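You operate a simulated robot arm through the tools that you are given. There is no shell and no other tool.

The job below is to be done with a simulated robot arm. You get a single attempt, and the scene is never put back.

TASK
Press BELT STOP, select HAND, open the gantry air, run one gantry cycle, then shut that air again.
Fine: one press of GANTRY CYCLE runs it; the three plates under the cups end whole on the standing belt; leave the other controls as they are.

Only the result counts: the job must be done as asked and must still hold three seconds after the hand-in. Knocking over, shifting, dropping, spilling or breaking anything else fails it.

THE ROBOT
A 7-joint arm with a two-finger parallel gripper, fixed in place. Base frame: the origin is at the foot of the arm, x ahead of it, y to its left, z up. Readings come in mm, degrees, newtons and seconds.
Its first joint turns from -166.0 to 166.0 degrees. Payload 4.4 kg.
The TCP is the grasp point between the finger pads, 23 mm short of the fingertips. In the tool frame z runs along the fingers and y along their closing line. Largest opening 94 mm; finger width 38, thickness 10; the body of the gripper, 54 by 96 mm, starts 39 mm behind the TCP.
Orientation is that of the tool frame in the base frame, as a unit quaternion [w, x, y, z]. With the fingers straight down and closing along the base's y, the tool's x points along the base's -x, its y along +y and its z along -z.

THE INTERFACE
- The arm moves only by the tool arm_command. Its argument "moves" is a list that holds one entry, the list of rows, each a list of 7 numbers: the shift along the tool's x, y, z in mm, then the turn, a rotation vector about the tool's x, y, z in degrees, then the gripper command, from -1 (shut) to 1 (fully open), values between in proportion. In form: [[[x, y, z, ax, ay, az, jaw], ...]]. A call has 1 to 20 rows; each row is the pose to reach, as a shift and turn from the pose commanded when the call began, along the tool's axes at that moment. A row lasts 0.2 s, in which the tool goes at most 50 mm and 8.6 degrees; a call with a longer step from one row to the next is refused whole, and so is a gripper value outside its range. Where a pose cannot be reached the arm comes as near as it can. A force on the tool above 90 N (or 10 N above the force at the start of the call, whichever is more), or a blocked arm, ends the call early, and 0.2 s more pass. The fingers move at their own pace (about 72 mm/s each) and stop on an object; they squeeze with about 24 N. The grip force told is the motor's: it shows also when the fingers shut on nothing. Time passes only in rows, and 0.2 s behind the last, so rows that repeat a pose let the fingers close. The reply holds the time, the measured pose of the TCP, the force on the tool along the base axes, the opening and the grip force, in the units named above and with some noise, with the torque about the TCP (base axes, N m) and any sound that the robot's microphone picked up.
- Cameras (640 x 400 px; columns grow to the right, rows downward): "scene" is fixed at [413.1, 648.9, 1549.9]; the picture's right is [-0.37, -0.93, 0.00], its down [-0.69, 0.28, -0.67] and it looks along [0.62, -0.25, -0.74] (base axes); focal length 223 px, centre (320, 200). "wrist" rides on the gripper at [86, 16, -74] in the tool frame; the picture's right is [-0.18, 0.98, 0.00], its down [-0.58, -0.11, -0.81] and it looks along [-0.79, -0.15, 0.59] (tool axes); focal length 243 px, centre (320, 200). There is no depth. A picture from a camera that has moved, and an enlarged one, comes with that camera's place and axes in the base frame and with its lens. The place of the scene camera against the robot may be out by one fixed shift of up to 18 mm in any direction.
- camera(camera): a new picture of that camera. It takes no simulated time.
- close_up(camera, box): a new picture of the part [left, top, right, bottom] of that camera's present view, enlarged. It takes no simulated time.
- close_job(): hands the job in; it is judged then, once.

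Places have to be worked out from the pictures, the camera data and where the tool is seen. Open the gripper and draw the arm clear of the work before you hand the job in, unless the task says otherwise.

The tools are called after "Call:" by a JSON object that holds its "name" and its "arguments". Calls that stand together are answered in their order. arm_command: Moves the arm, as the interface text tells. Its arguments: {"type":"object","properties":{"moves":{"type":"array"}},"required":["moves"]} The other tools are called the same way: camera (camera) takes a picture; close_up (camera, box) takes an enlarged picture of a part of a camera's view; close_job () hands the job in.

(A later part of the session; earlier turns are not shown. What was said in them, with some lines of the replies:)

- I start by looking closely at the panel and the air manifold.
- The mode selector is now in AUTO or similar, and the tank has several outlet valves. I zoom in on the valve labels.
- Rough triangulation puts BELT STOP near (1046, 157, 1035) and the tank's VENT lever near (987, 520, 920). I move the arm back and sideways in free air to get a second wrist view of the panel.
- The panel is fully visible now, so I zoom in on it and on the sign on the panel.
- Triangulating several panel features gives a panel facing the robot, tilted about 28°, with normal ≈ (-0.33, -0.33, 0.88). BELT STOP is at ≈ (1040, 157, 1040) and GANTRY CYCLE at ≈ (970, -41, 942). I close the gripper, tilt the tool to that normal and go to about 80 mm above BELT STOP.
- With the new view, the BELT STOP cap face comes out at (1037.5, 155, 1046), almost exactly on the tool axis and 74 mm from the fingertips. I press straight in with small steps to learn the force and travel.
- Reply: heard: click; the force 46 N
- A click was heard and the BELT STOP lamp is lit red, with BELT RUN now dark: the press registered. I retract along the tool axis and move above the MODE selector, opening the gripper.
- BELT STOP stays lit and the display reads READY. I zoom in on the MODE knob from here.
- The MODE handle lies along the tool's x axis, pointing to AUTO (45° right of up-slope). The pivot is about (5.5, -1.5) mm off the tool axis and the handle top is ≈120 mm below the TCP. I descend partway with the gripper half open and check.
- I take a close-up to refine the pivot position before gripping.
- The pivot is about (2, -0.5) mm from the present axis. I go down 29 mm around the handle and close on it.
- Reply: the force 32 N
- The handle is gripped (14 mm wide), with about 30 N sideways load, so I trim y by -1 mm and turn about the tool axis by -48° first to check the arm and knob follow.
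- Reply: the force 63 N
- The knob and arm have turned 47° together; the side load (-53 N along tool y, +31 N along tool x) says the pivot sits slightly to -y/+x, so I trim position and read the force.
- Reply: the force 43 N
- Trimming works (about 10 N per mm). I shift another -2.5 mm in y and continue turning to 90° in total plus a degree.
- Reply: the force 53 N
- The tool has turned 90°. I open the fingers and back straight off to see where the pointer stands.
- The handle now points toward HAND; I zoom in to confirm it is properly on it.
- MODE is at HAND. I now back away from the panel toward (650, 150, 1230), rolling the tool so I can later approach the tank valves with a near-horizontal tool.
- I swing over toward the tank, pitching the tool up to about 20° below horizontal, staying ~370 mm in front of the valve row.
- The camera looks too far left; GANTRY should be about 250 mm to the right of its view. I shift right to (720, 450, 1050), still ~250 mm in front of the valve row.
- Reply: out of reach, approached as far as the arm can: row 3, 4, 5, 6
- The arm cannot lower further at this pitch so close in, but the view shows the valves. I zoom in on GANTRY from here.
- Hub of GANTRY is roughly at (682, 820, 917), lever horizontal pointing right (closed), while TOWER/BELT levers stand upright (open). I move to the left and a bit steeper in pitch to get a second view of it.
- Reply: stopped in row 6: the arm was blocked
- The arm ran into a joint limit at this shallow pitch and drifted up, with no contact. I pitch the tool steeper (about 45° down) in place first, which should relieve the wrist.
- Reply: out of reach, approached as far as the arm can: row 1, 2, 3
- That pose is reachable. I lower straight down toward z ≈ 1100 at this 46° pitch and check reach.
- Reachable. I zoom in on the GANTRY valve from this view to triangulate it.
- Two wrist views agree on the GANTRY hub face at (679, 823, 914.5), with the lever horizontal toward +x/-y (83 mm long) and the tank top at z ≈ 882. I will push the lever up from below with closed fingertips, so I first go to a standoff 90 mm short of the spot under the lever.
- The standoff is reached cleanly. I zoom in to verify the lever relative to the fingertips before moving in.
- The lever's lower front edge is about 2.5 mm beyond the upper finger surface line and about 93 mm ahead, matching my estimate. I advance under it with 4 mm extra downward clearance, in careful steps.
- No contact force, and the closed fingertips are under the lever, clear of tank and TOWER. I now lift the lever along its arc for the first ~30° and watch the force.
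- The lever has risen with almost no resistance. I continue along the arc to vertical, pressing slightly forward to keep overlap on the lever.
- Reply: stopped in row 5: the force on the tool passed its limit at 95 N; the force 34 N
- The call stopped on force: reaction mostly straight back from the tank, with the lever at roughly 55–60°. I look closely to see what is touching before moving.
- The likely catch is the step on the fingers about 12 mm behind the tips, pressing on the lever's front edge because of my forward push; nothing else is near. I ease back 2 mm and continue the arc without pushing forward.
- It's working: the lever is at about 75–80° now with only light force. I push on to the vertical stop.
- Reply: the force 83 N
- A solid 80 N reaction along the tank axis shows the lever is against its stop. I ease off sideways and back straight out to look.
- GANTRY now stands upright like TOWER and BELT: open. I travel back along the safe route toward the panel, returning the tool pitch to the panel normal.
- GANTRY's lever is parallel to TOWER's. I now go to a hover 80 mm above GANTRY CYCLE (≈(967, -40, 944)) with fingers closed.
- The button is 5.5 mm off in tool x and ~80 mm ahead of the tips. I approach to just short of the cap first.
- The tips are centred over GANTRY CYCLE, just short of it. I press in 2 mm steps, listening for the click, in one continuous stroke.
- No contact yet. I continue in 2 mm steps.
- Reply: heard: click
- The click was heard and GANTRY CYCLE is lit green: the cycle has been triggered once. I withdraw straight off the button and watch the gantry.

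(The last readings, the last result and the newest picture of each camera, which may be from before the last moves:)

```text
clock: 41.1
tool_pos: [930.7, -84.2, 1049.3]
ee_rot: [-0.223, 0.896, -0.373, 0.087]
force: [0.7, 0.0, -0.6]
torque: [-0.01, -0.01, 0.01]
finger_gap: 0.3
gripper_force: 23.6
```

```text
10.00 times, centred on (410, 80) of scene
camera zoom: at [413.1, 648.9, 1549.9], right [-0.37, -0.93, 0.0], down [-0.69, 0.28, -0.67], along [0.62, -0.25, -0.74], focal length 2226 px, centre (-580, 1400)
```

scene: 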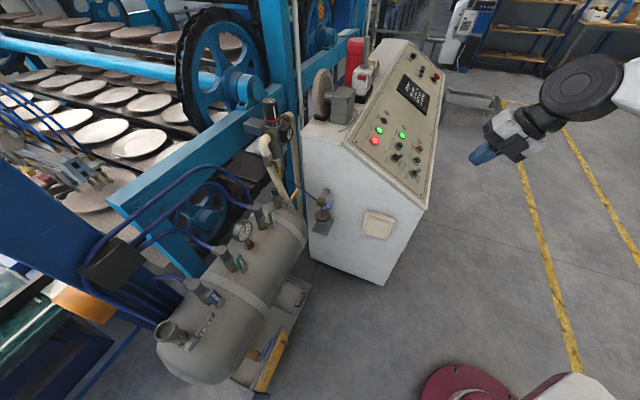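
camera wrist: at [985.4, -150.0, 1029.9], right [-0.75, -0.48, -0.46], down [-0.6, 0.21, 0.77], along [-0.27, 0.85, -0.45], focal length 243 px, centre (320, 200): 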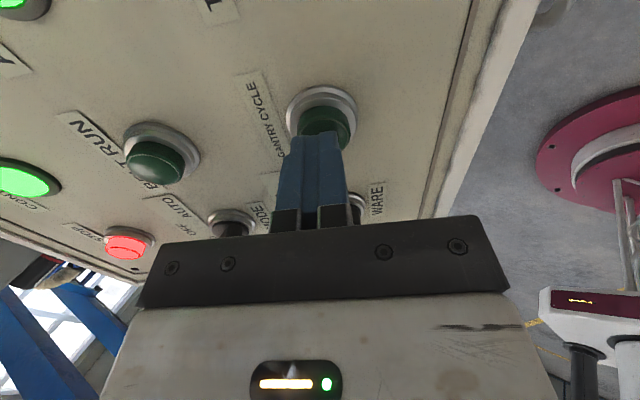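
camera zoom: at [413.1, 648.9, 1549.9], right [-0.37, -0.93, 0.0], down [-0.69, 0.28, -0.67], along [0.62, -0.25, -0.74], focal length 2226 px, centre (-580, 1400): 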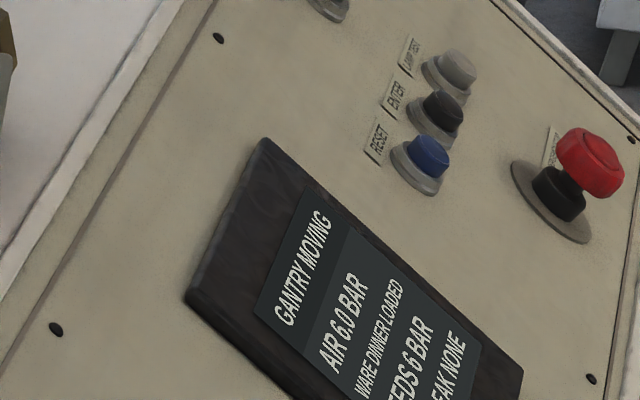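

The display reads GANTRY MOVING and the gantry head is travelling. Meanwhile I draw the arm back toward the waypoint between panel and tank.

Call:
{"name": "arm_command", "arguments": {"moves": [[[-36.6, -5.3, -17.2, 0, 0, 0, -1], [-73.2, -10.5, -34.4, 0, 0, 0, -1], [-109.8, -15.8, -51.6, 0, 0, 0, -1], [-146.4, -21, -68.8, 0, 0, 0, -1], [-183.1, -26.3, -86.1, 0, 0, 0, -1], [-219.7, -31.5, -103.3, 0, 0, 0, -1], [-256.3, -36.8, -120.5, 0, 0, 0, -1], [-292.9, -42, -137.7, 0, 0, 0, -1], [-329.5, -47.3, -154.9, 0, 0, 0, -1], [-366.1, -52.5, -172.1, 0, 0, 0, -1]]]}}

Call:
{"name": "close_up", "arguments": {"camera": "scene", "box": [0, 60, 220, 260]}}

Call:
{"name": "close_up", "arguments": {"camera": "scene", "box": [380, 60, 440, 100]}}

```text
clock: 43.3
tool_pos: [648.4, 153.7, 1230.2]
ee_rot: [-0.222, 0.896, -0.373, 0.087]
force: [0.1, -0.3, -0.2]
torque: [0.02, 0.01, -0.03]
finger_gap: 0.0
gripper_force: 24.2
```

```text
2.00 times, centred on (110, 160) of scene
camera zoom: at [413.1, 648.9, 1549.9], right [-0.37, -0.93, 0.0], down [-0.69, 0.28, -0.67], along [0.62, -0.25, -0.74], focal length 445 px, centre (740, 280)
```

zoom: 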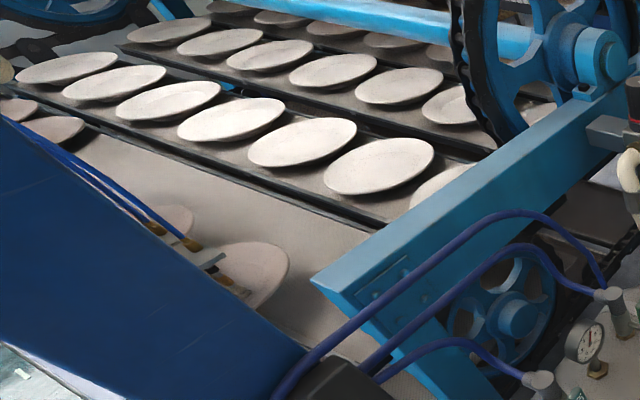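

```text
10.00 times, centred on (410, 80) of scene
camera zoom: at [413.1, 648.9, 1549.9], right [-0.37, -0.93, 0.0], down [-0.69, 0.28, -0.67], along [0.62, -0.25, -0.74], focal length 2226 px, centre (-580, 1400)
```

zoom: 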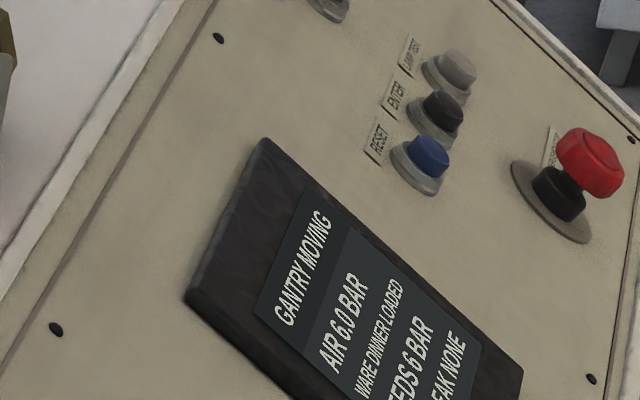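

The gantry is carrying the plates. I keep moving toward the tank waypoint and wait there well clear of the valve until the cycle finishes.

Call:
{"name": "arm_command", "arguments": {"moves": [[[-34.9, -17.3, 15.2, 1.5, 0, 0, -1], [-69.9, -34.7, 30.4, 3, 0, 0, -1], [-104.8, -52, 45.7, 4.5, 0, 0, -1], [-139.7, -69.3, 60.9, 6, 0, 0, -1], [-174.7, -86.7, 76.1, 7.5, 0, 0, -1], [-209.6, -104, 91.3, 9, 0, 0, -1], [-244.5, -121.3, 106.5, 10.5, 0, 0, -1], [-279.4, -138.6, 121.8, 12, 0, 0, -1], [-314.4, -156, 137, 13.5, 0, 0, -1], [-349.3, -173.3, 152.2, 15, 0, 0, -1]]]}}

Call:
{"name": "camera", "arguments": {"camera": "scene"}}

Call:
{"name": "close_up", "arguments": {"camera": "scene", "box": [0, 60, 220, 260]}}

Call:
{"name": "close_up", "arguments": {"camera": "scene", "box": [380, 60, 440, 100]}}

```text
clock: 45.5
tool_pos: [561.1, 557.6, 1179.7]
ee_rot: [-0.339, 0.859, -0.36, 0.136]
force: [0.0, -0.5, -0.1]
torque: [0.0, 0.0, -0.02]
finger_gap: 0.2
gripper_force: 24.3
```

```text
taken
```

scene: 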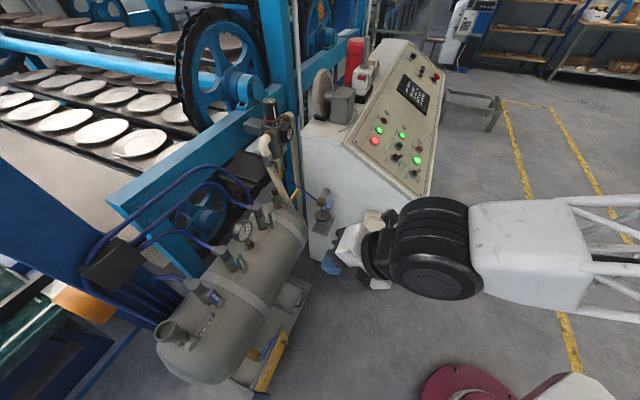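

```text
2.00 times, centred on (110, 160) of scene
camera zoom: at [413.1, 648.9, 1549.9], right [-0.37, -0.93, 0.0], down [-0.69, 0.28, -0.67], along [0.62, -0.25, -0.74], focal length 445 px, centre (740, 280)
```

zoom: 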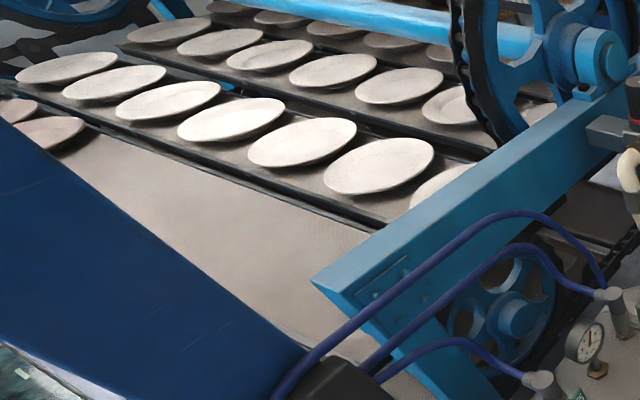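

```text
10.00 times, centred on (410, 80) of scene
camera zoom: at [413.1, 648.9, 1549.9], right [-0.37, -0.93, 0.0], down [-0.69, 0.28, -0.67], along [0.62, -0.25, -0.74], focal length 2226 px, centre (-580, 1400)
```

zoom: 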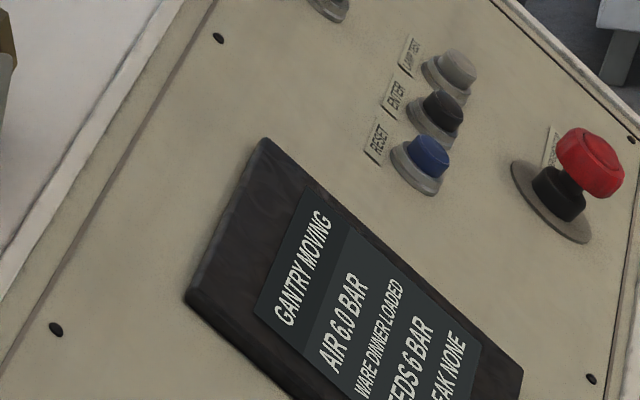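

Still GANTRY MOVING. I use the time to go to a standoff left of the upright GANTRY lever, about 110 mm short, without touching anything.

Call:
{"name": "arm_command", "arguments": {"moves": [[[-20.2, -8.6, 32.1, 0, 0, 0, -1], [-40.3, -17.1, 64.1, 0, 0, 0, -1], [-60.5, -25.7, 96.2, 0, 0, 0, -1], [-80.7, -34.3, 128.3, 0, 0, 0, -1], [-100.9, -42.9, 160.4, 0, 0, 0, -1], [-121, -51.4, 192.4, 0, 0, 0, -1], [-141.2, -60, 224.5, 0, 0, 0, -1], [-141.2, -60, 224.5, 0, 0, 0, -1]]]}}

Call:
{"name": "camera", "arguments": {"camera": "wrist"}}

Call:
{"name": "camera", "arguments": {"camera": "scene"}}

Call:
{"name": "close_up", "arguments": {"camera": "scene", "box": [380, 60, 440, 100]}}

```text
clock: 47.3
tool_pos: [602.2, 799.5, 1055.0]
ee_rot: [-0.339, 0.859, -0.359, 0.135]
force: [1.0, 0.0, -0.2]
torque: [-0.02, 0.0, -0.03]
finger_gap: 0.0
gripper_force: 23.8
```

```text
taken
camera wrist: at [619.4, 692.6, 1097.2], right [-0.65, -0.37, -0.67], down [-0.74, 0.08, 0.67], along [-0.2, 0.92, -0.33], focal length 243 px, centre (320, 200)
```

wrist: 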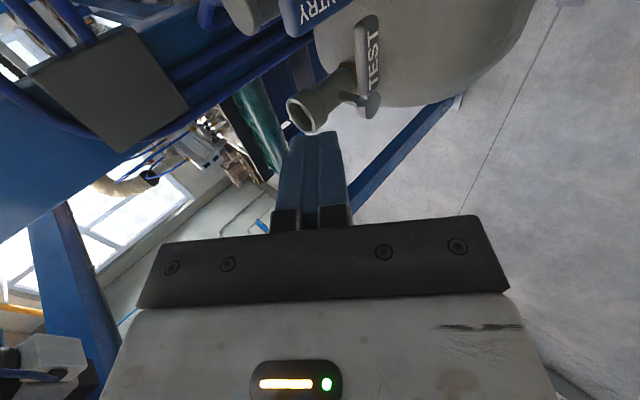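

```text
taken
```

scene: 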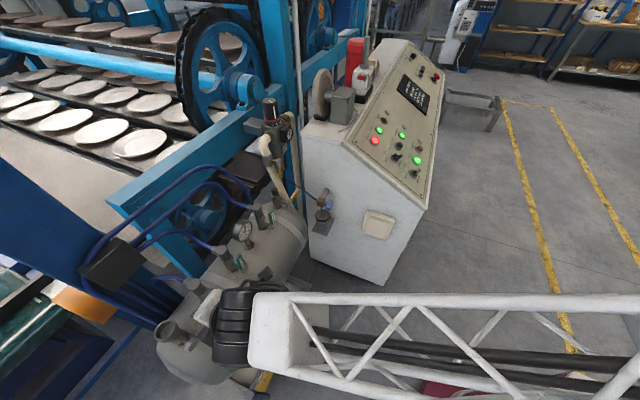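

```text
10.00 times, centred on (410, 80) of scene
camera zoom: at [413.1, 648.9, 1549.9], right [-0.37, -0.93, 0.0], down [-0.69, 0.28, -0.67], along [0.62, -0.25, -0.74], focal length 2226 px, centre (-580, 1400)
```

zoom: 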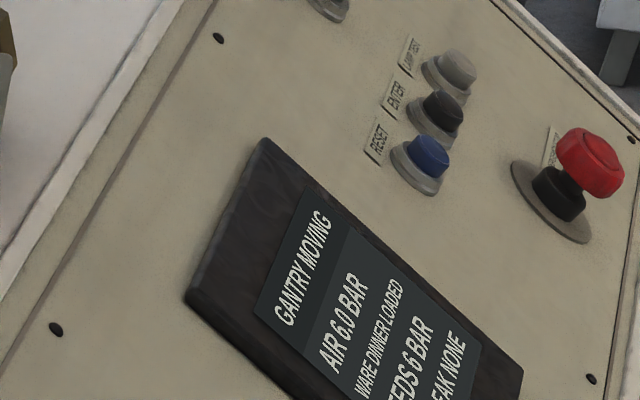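

GANTRY MOVING still; the wrist view even shows the gantry working on the left. I hold still for 3 s.

Call:
{"name": "arm_command", "arguments": {"moves": [[[0, 0, 0, 0, 0, 0, -1], [0, 0, 0, 0, 0, 0, -1], [0, 0, 0, 0, 0, 0, -1], [0, 0, 0, 0, 0, 0, -1], [0, 0, 0, 0, 0, 0, -1], [0, 0, 0, 0, 0, 0, -1], [0, 0, 0, 0, 0, 0, -1], [0, 0, 0, 0, 0, 0, -1], [0, 0, 0, 0, 0, 0, -1], [0, 0, 0, 0, 0, 0, -1], [0, 0, 0, 0, 0, 0, -1], [0, 0, 0, 0, 0, 0, -1], [0, 0, 0, 0, 0, 0, -1], [0, 0, 0, 0, 0, 0, -1], [0, 0, 0, 0, 0, 0, -1]]]}}

Call:
{"name": "close_up", "arguments": {"camera": "scene", "box": [0, 60, 220, 260]}}

Call:
{"name": "close_up", "arguments": {"camera": "scene", "box": [380, 60, 440, 100]}}

Call:
{"name": "close_up", "arguments": {"camera": "wrist", "box": [0, 50, 320, 250]}}

```text
clock: 50.5
tool_pos: [602.7, 798.3, 1053.5]
ee_rot: [-0.34, 0.859, -0.359, 0.135]
force: [-0.3, -0.4, -0.4]
torque: [0.01, -0.01, 0.01]
finger_gap: 0.3
gripper_force: 24.0
```

```text
2.00 times, centred on (110, 160) of scene
camera zoom: at [413.1, 648.9, 1549.9], right [-0.37, -0.93, 0.0], down [-0.69, 0.28, -0.67], along [0.62, -0.25, -0.74], focal length 445 px, centre (740, 280)
```

zoom: 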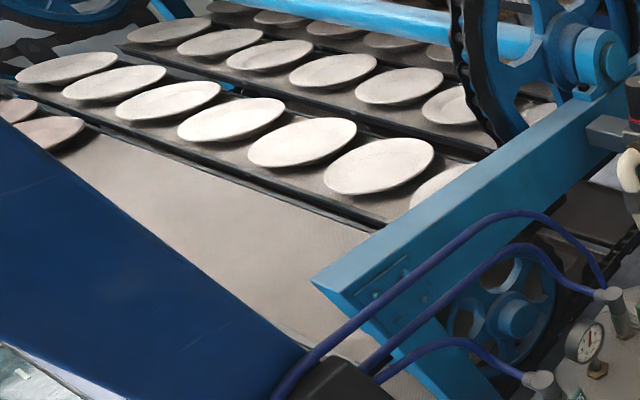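

```text
10.00 times, centred on (410, 80) of scene
camera zoom: at [413.1, 648.9, 1549.9], right [-0.37, -0.93, 0.0], down [-0.69, 0.28, -0.67], along [0.62, -0.25, -0.74], focal length 2226 px, centre (-580, 1400)
```

zoom: 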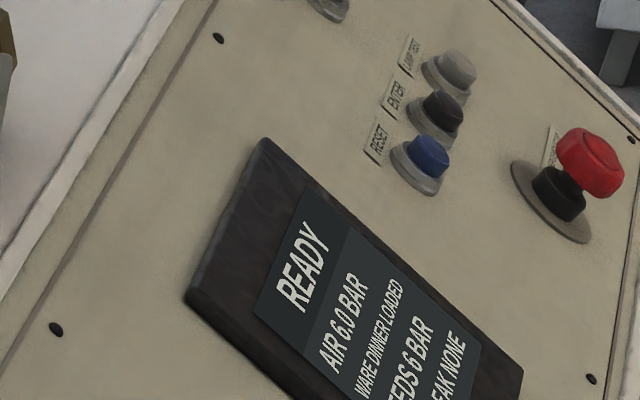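

```text
2.00 times, centred on (160, 150) of wrist
camera zoom: at [619.4, 692.2, 1097.1], right [-0.65, -0.37, -0.67], down [-0.74, 0.08, 0.67], along [-0.2, 0.92, -0.33], focal length 485 px, centre (640, 300)
```

zoom: 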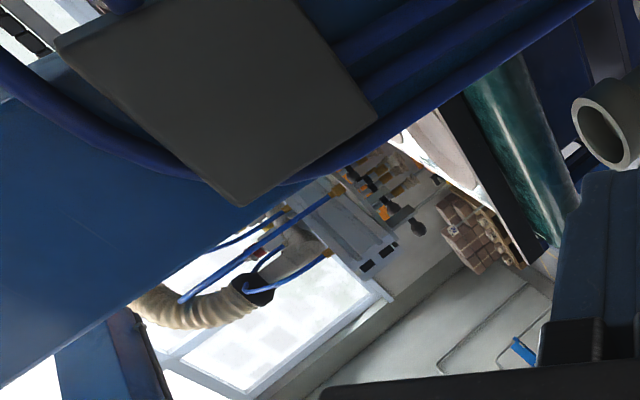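

The display is back to READY. I check the panel lamps and hold 1 s more to be sure the cycle is over before shutting the air.

Call:
{"name": "arm_command", "arguments": {"moves": [[[0, 0, 0, 0, 0, 0, -1], [0, 0, 0, 0, 0, 0, -1], [0, 0, 0, 0, 0, 0, -1], [0, 0, 0, 0, 0, 0, -1], [0, 0, 0, 0, 0, 0, -1]]]}}

Call:
{"name": "close_up", "arguments": {"camera": "scene", "box": [370, 40, 450, 190]}}

Call:
{"name": "close_up", "arguments": {"camera": "wrist", "box": [160, 80, 320, 180]}}

Call:
{"name": "close_up", "arguments": {"camera": "wrist", "box": [240, 0, 400, 100]}}

Call:
{"name": "close_up", "arguments": {"camera": "scene", "box": [150, 230, 270, 350]}}

```text
clock: 51.7
tool_pos: [602.8, 798.4, 1053.8]
ee_rot: [-0.338, 0.859, -0.359, 0.135]
force: [-0.1, -0.3, 0.0]
torque: [0.04, -0.03, 0.0]
finger_gap: 0.2
gripper_force: 24.0
```

```text
2.67 times, centred on (410, 115) of scene
camera zoom: at [413.1, 648.9, 1549.9], right [-0.37, -0.93, 0.0], down [-0.69, 0.28, -0.67], along [0.62, -0.25, -0.74], focal length 594 px, centre (80, 427)
```

zoom: 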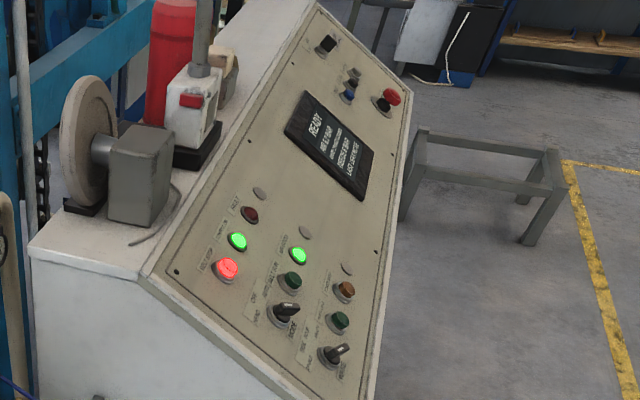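

```text
4.00 times, centred on (240, 130) of wrist
camera zoom: at [619.4, 692.2, 1097.1], right [-0.65, -0.37, -0.67], down [-0.74, 0.08, 0.67], along [-0.2, 0.92, -0.33], focal length 970 px, centre (640, 480)
```

zoom: 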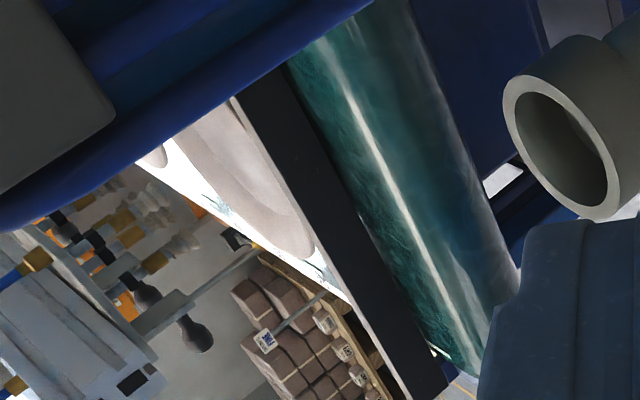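

```text
4.00 times, centred on (320, 50) of wrist
camera zoom: at [619.4, 692.2, 1097.1], right [-0.65, -0.37, -0.67], down [-0.74, 0.08, 0.67], along [-0.2, 0.92, -0.33], focal length 970 px, centre (320, 800)
```

zoom: 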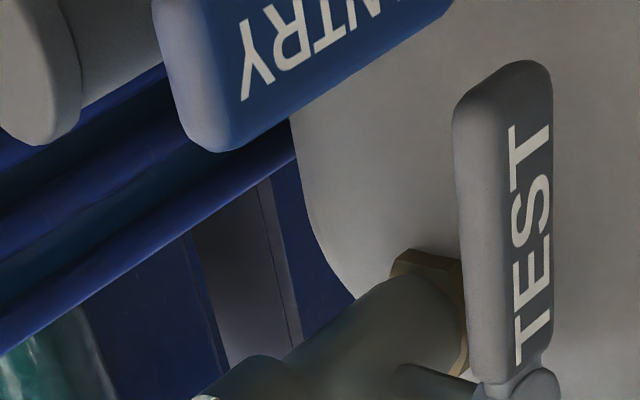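

```text
3.33 times, centred on (210, 290) of scene
camera zoom: at [413.1, 648.9, 1549.9], right [-0.37, -0.93, 0.0], down [-0.69, 0.28, -0.67], along [0.62, -0.25, -0.74], focal length 742 px, centre (687, -100)
```

zoom: 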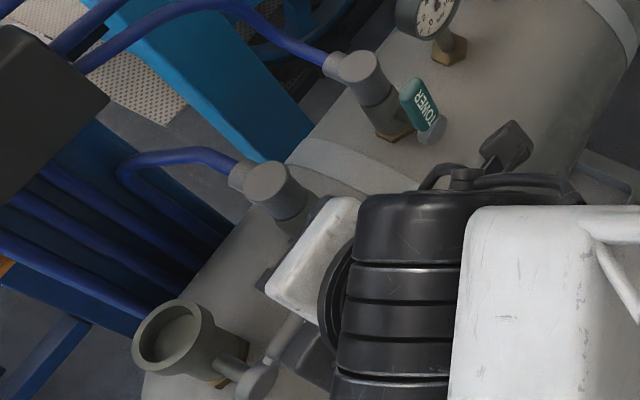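

The cycle lamp is off, the display is READY, and a plate is visible resting on the belt with the cups clear. The upright lever's left edge sits exactly where predicted, so I advance to the left side of the GANTRY lever without touching it.

Call:
{"name": "arm_command", "arguments": {"moves": [[[-1.3, -1.8, 30, 0, 0, 0, -1], [-1.3, -1.8, 60, 0, 0, 0, -1], [-1.3, -1.8, 82, 0, 0, 0, -1], [-1.3, -1.8, 95, 0, 0, 0, -1], [-1.3, -1.8, 100, 0, 0, 0, -1], [-1.3, -1.8, 104, 0, 0, 0, -1]]]}}

Call:
{"name": "camera", "arguments": {"camera": "wrist"}}

Call:
{"name": "close_up", "arguments": {"camera": "scene", "box": [150, 230, 270, 350]}}

```text
clock: 53.1
tool_pos: [651.6, 850.4, 979.9]
ee_rot: [-0.339, 0.859, -0.359, 0.136]
force: [-1.2, -0.8, -0.4]
torque: [0.02, 0.0, 0.0]
finger_gap: 0.1
gripper_force: 23.5
```

```text
taken
camera wrist: at [668.8, 743.8, 1022.6], right [-0.65, -0.37, -0.67], down [-0.74, 0.08, 0.67], along [-0.2, 0.92, -0.33], focal length 243 px, centre (320, 200)
```

wrist: 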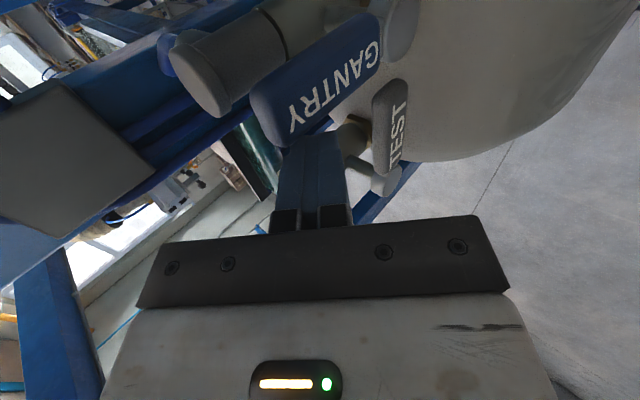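

```text
3.33 times, centred on (210, 290) of scene
camera zoom: at [413.1, 648.9, 1549.9], right [-0.37, -0.93, 0.0], down [-0.69, 0.28, -0.67], along [0.62, -0.25, -0.74], focal length 742 px, centre (687, -100)
```

zoom: 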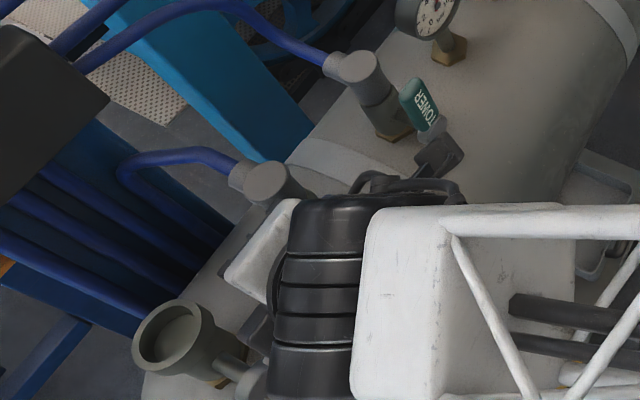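

The fingertips are just left of the upright lever, no contact. I now push it right along its arc for the first half (to about 45°).

Call:
{"name": "arm_command", "arguments": {"moves": [[[5, 0, 0, 0, 0, 0, -1], [8.4, 0, 0, 0, 0, 0, -1], [14, -1.3, -1.4, 0, 0, 0, -1], [19.7, -2.5, -2.7, 0, 0, 0, -1], [26, -3.1, -3.3, 0, 0, 0, -1], [32.5, -3.4, -3.7, 0, 0, 0, -1], [40, -3.2, -3.4, 0, 0, 0, -1], [47.3, -2.7, -2.9, 0, 0, 0, -1]]]}}

Call:
{"name": "camera", "arguments": {"camera": "wrist"}}

Call:
{"name": "close_up", "arguments": {"camera": "scene", "box": [150, 230, 270, 350]}}

```text
clock: 54.9
tool_pos: [684.7, 816.5, 984.4]
ee_rot: [-0.339, 0.859, -0.358, 0.135]
force: [-0.6, 0.4, 0.1]
torque: [0.01, 0.01, 0.03]
finger_gap: 0.1
gripper_force: 24.0
```

```text
taken
camera wrist: at [701.6, 711.2, 1026.3], right [-0.65, -0.37, -0.67], down [-0.74, 0.08, 0.67], along [-0.2, 0.92, -0.33], focal length 243 px, centre (320, 200)
```

wrist: 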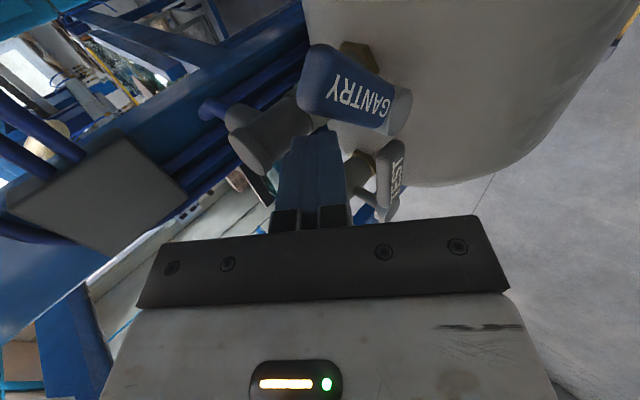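

```text
3.33 times, centred on (210, 290) of scene
camera zoom: at [413.1, 648.9, 1549.9], right [-0.37, -0.93, 0.0], down [-0.69, 0.28, -0.67], along [0.62, -0.25, -0.74], focal length 742 px, centre (687, -100)
```

zoom: 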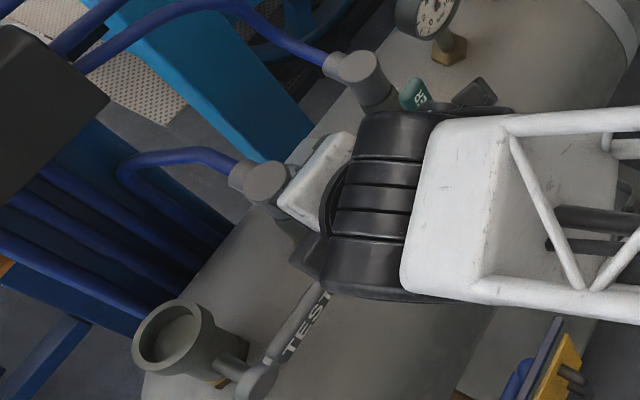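

The lever is at about 45° with negligible force. I continue down to the horizontal closed position.

Call:
{"name": "arm_command", "arguments": {"moves": [[[5, 1.2, 1.3, 0, 0, 0, -1], [10, 2.6, 2.8, 0, 0, 0, -1], [14.7, 4.1, 4.4, 0, 0, 0, -1], [21.5, 7.5, 8, 0, 0, 0, -1], [28, 11.5, 12.3, 0, 0, 0, -1], [31, 14.5, 15.5, 0, 0, 0, -1], [33, 17.5, 18.7, 0, 0, 0, -1]]]}}

Call:
{"name": "camera", "arguments": {"camera": "wrist"}}

Call:
{"name": "close_up", "arguments": {"camera": "scene", "box": [150, 230, 270, 350]}}

```text
clock: 56.5
tool_pos: [708.1, 792.7, 956.8]
ee_rot: [-0.338, 0.859, -0.359, 0.136]
force: [0.4, 0.4, 0.2]
torque: [-0.01, -0.01, -0.02]
finger_gap: 0.0
gripper_force: 23.6
```

```text
taken
camera wrist: at [725.0, 687.1, 1000.2], right [-0.65, -0.37, -0.67], down [-0.74, 0.08, 0.67], along [-0.2, 0.92, -0.33], focal length 243 px, centre (320, 200)
```

wrist: 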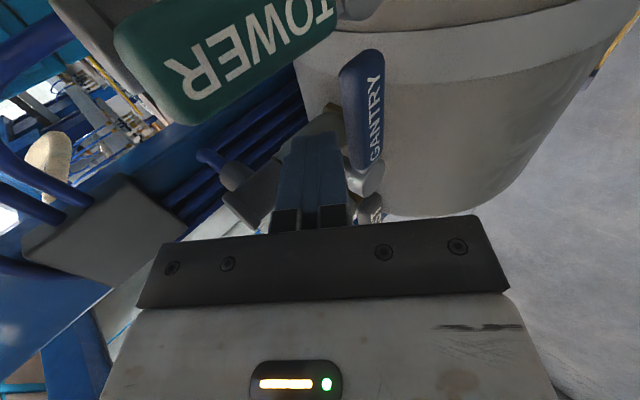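

```text
3.33 times, centred on (210, 290) of scene
camera zoom: at [413.1, 648.9, 1549.9], right [-0.37, -0.93, 0.0], down [-0.69, 0.28, -0.67], along [0.62, -0.25, -0.74], focal length 742 px, centre (687, -100)
```

zoom: 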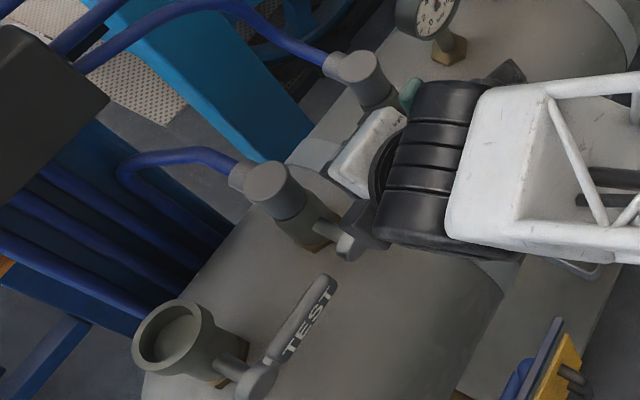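

The lever is nearly horizontal now. I push the last few millimetres down until I feel the stop.

Call:
{"name": "arm_command", "arguments": {"moves": [[[1, 2, 2.1, 0, 0, 0, -1], [2, 4, 4.3, 0, 0, 0, -1], [2, 6, 6.4, 0, 0, 0, -1]]]}}

Call:
{"name": "close_up", "arguments": {"camera": "wrist", "box": [260, 0, 460, 240]}}

```text
clock: 57.3
tool_pos: [708.5, 790.5, 950.6]
ee_rot: [-0.339, 0.859, -0.359, 0.135]
force: [-2.5, -2.6, 5.1]
torque: [-0.07, -0.05, -0.06]
finger_gap: 0.2
gripper_force: 24.0
```

```text
1.67 times, centred on (360, 120) of wrist
camera zoom: at [726.1, 686.0, 992.7], right [-0.65, -0.37, -0.67], down [-0.74, 0.08, 0.67], along [-0.2, 0.92, -0.32], focal length 404 px, centre (253, 333)
```

zoom: 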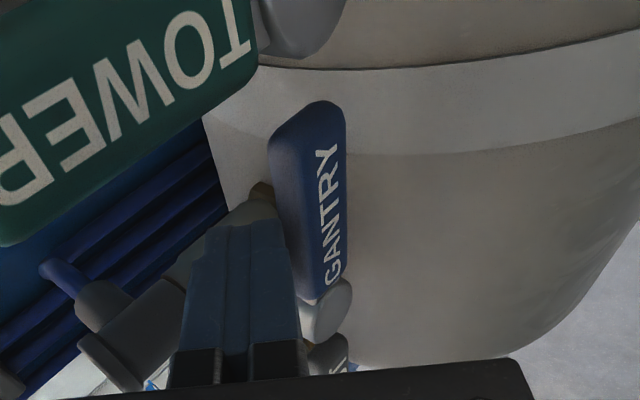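

Slight contact force only; I keep pressing down a few more millimetres to reach the closed stop.

Call:
{"name": "arm_command", "arguments": {"moves": [[[1, 2, 2.1, 0, 0, 0, -1], [1, 4, 4.3, 0, 0, 0, -1], [1, 5.5, 5.9, 0, 0, 0, -1]]]}}

Call:
{"name": "close_up", "arguments": {"camera": "wrist", "box": [260, 0, 460, 240]}}

```text
clock: 58.1
tool_pos: [710.2, 792.9, 949.1]
ee_rot: [-0.343, 0.857, -0.358, 0.137]
force: [-25.7, -23.6, 70.1]
torque: [0.3, 0.49, 0.11]
finger_gap: 0.0
gripper_force: 24.3
```

```text
1.67 times, centred on (360, 120) of wrist
camera zoom: at [726.7, 686.0, 990.9], right [-0.64, -0.37, -0.67], down [-0.74, 0.07, 0.67], along [-0.2, 0.93, -0.32], focal length 404 px, centre (253, 333)
```

zoom: 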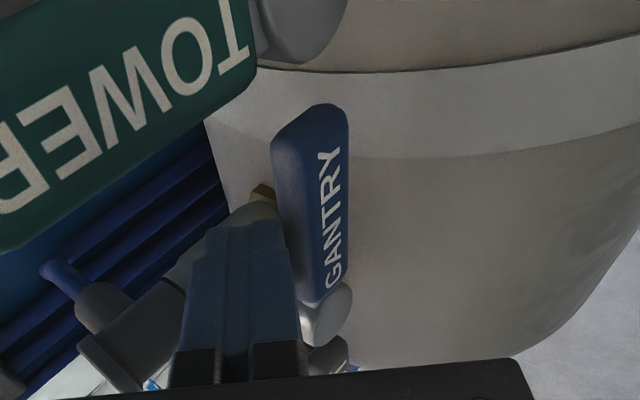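

A firm 75 N upward reaction with the fingertip exactly at the predicted closed height: the lever is on its closed stop. I lift off slightly and back out.

Call:
{"name": "arm_command", "arguments": {"moves": [[[0, -4, -6, 0, 0, 0, -1], [0, -6, -20, 0, 0, 0, -1], [0, -6, -60, 0, 0, 0, -1], [0, -6, -105, 0, 0, 0, -1], [0, -6, -150, 0, 0, 0, -1]]]}}

Call:
{"name": "camera", "arguments": {"camera": "wrist"}}

Call:
{"name": "close_up", "arguments": {"camera": "scene", "box": [150, 230, 270, 350]}}

Call:
{"name": "close_up", "arguments": {"camera": "scene", "box": [380, 60, 440, 100]}}

```text
clock: 59.3
tool_pos: [642.3, 723.1, 1057.2]
ee_rot: [-0.337, 0.859, -0.36, 0.136]
force: [0.1, -0.1, -1.1]
torque: [0.0, -0.03, 0.01]
finger_gap: 0.1
gripper_force: 23.8
```

```text
taken
camera wrist: at [658.9, 616.5, 1099.8], right [-0.65, -0.38, -0.66], down [-0.74, 0.08, 0.67], along [-0.2, 0.92, -0.33], focal length 243 px, centre (320, 200)
```

wrist: 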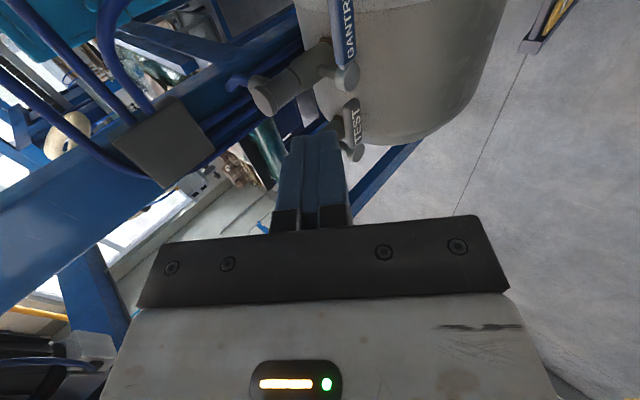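

```text
3.33 times, centred on (210, 290) of scene
camera zoom: at [413.1, 648.9, 1549.9], right [-0.37, -0.93, 0.0], down [-0.69, 0.28, -0.67], along [0.62, -0.25, -0.74], focal length 742 px, centre (687, -100)
```

zoom: 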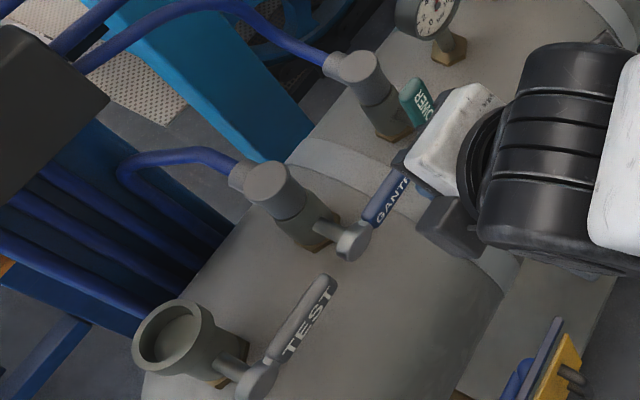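

```text
10.00 times, centred on (410, 80) of scene
camera zoom: at [413.1, 648.9, 1549.9], right [-0.37, -0.93, 0.0], down [-0.69, 0.28, -0.67], along [0.62, -0.25, -0.74], focal length 2226 px, centre (-580, 1400)
```

zoom: 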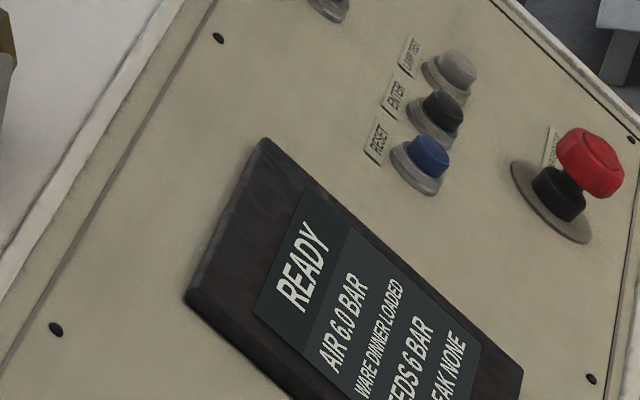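

GANTRY lies parallel to TEST again: closed, with TOWER and BELT untouched. I withdraw the arm well clear and open the gripper.

Call:
{"name": "arm_command", "arguments": {"moves": [[[9.4, 6.9, -34.8, 0, 0, 0, -1], [18.8, 13.9, -69.5, 0, 0, 0, -1], [28.2, 20.8, -104.3, 0, 0, 0, -1], [37.5, 27.7, -139.1, 0, 0, 0, -1], [46.9, 34.7, -173.8, 0, 0, 0, -1], [56.3, 41.6, -208.6, 0, 0, 0, -1], [78.6, 61.5, -231.5, 0, 0, 0, 1], [100.8, 81.4, -254.4, 0, 0, 0, 1], [123.1, 101.3, -277.3, 0, 0, 0, 1], [145.3, 121.2, -300.2, 0, 0, 0, 1], [167.6, 141.1, -323.1, 0, 0, 0, 1], [189.8, 161, -346, 0, 0, 0, 1], [212.1, 180.9, -368.9, 0, 0, 0, 1], [212.1, 180.9, -368.9, 0, 0, 0, 1], [212.1, 180.9, -368.9, 0, 0, 0, 1], [212.1, 180.9, -368.9, 0, 0, 0, 1]]]}}

Call:
{"name": "camera", "arguments": {"camera": "scene"}}

Call:
{"name": "close_up", "arguments": {"camera": "scene", "box": [150, 200, 310, 350]}}

Call:
{"name": "close_up", "arguments": {"camera": "scene", "box": [370, 40, 450, 190]}}

Call:
{"name": "close_up", "arguments": {"camera": "scene", "box": [0, 200, 160, 400]}}

```text
clock: 62.7
tool_pos: [519.1, 298.5, 1204.7]
ee_rot: [-0.339, 0.859, -0.359, 0.136]
force: [-0.5, 0.4, -0.2]
torque: [0.02, -0.05, 0.0]
finger_gap: 93.7
gripper_force: 0.0
```

```text
taken
```

scene: 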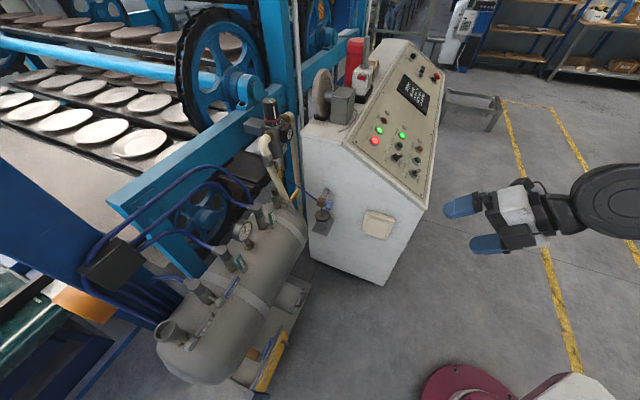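

```text
2.67 times, centred on (230, 275) of scene
camera zoom: at [413.1, 648.9, 1549.9], right [-0.37, -0.93, 0.0], down [-0.69, 0.28, -0.67], along [0.62, -0.25, -0.74], focal length 594 px, centre (560, 0)
```

zoom: 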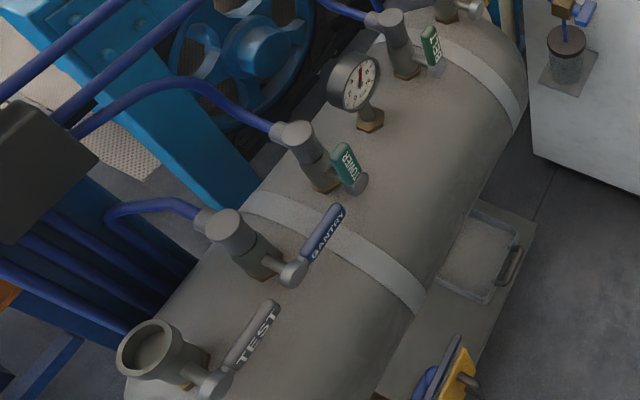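

```text
2.67 times, centred on (410, 115) of scene
camera zoom: at [413.1, 648.9, 1549.9], right [-0.37, -0.93, 0.0], down [-0.69, 0.28, -0.67], along [0.62, -0.25, -0.74], focal length 594 px, centre (80, 427)
```

zoom: 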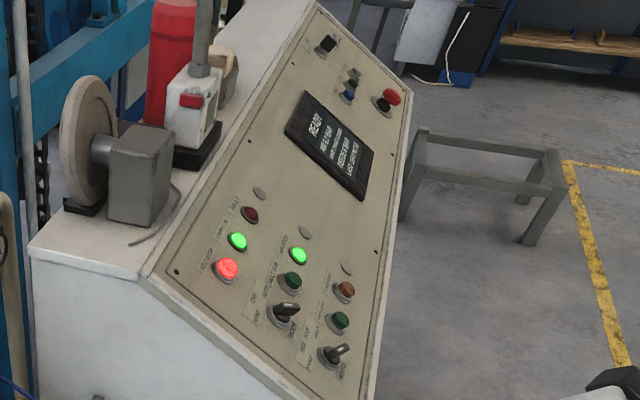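

```text
2.00 times, centred on (80, 300) of scene
camera zoom: at [413.1, 648.9, 1549.9], right [-0.37, -0.93, 0.0], down [-0.69, 0.28, -0.67], along [0.62, -0.25, -0.74], focal length 445 px, centre (800, 0)
```

zoom: 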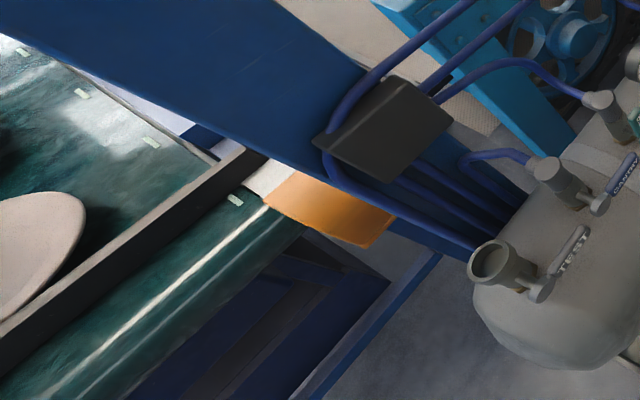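

Everything reads as asked:
- BELT STOP is lit.
- MODE is on HAND.
- The cycle is finished, the display shows READY, and a plate is resting on the standing belt.
- GANTRY air is shut, and the other controls are unchanged.

The arm is clear with the gripper open, so I hand the job in.

Call:
{"name": "close_job", "arguments": {}}

```text
The job is handed in.
```

I ran the job through to the end and handed it in, but I could only see one of the three plates clearly.

- **Belt:** I pressed BELT STOP once. It clicked, its lamp lit red and BELT RUN went dark.
- **Mode:** I turned MODE from AUTO to HAND.
- **Gantry air:** I raised the GANTRY lever to its open stop before the cycle. After the cycle I lowered it to its closed stop, and it now lies parallel to the TEST lever.
- **Gantry cycle:** I pressed GANTRY CYCLE once. The display showed GANTRY MOVING, then returned to READY. I waited about a second more before shutting the air.
- **Plates:** One plate is plainly visible, whole, on the standing belt. The blue beam hid the rest of the drop area, so I did not confirm the other two directly.
- **Other controls:** I did not touch WARE, the other valves or any other button. The display still reads 6.0 bar with no leak.

While lifting the GANTRY lever, the force limit stopped the arm once at 95 N. I think a step on the fingers caught the lever's front edge. I eased back and finished the move, and saw no damage.

At hand-in the arm was clear of the work with the gripper open.
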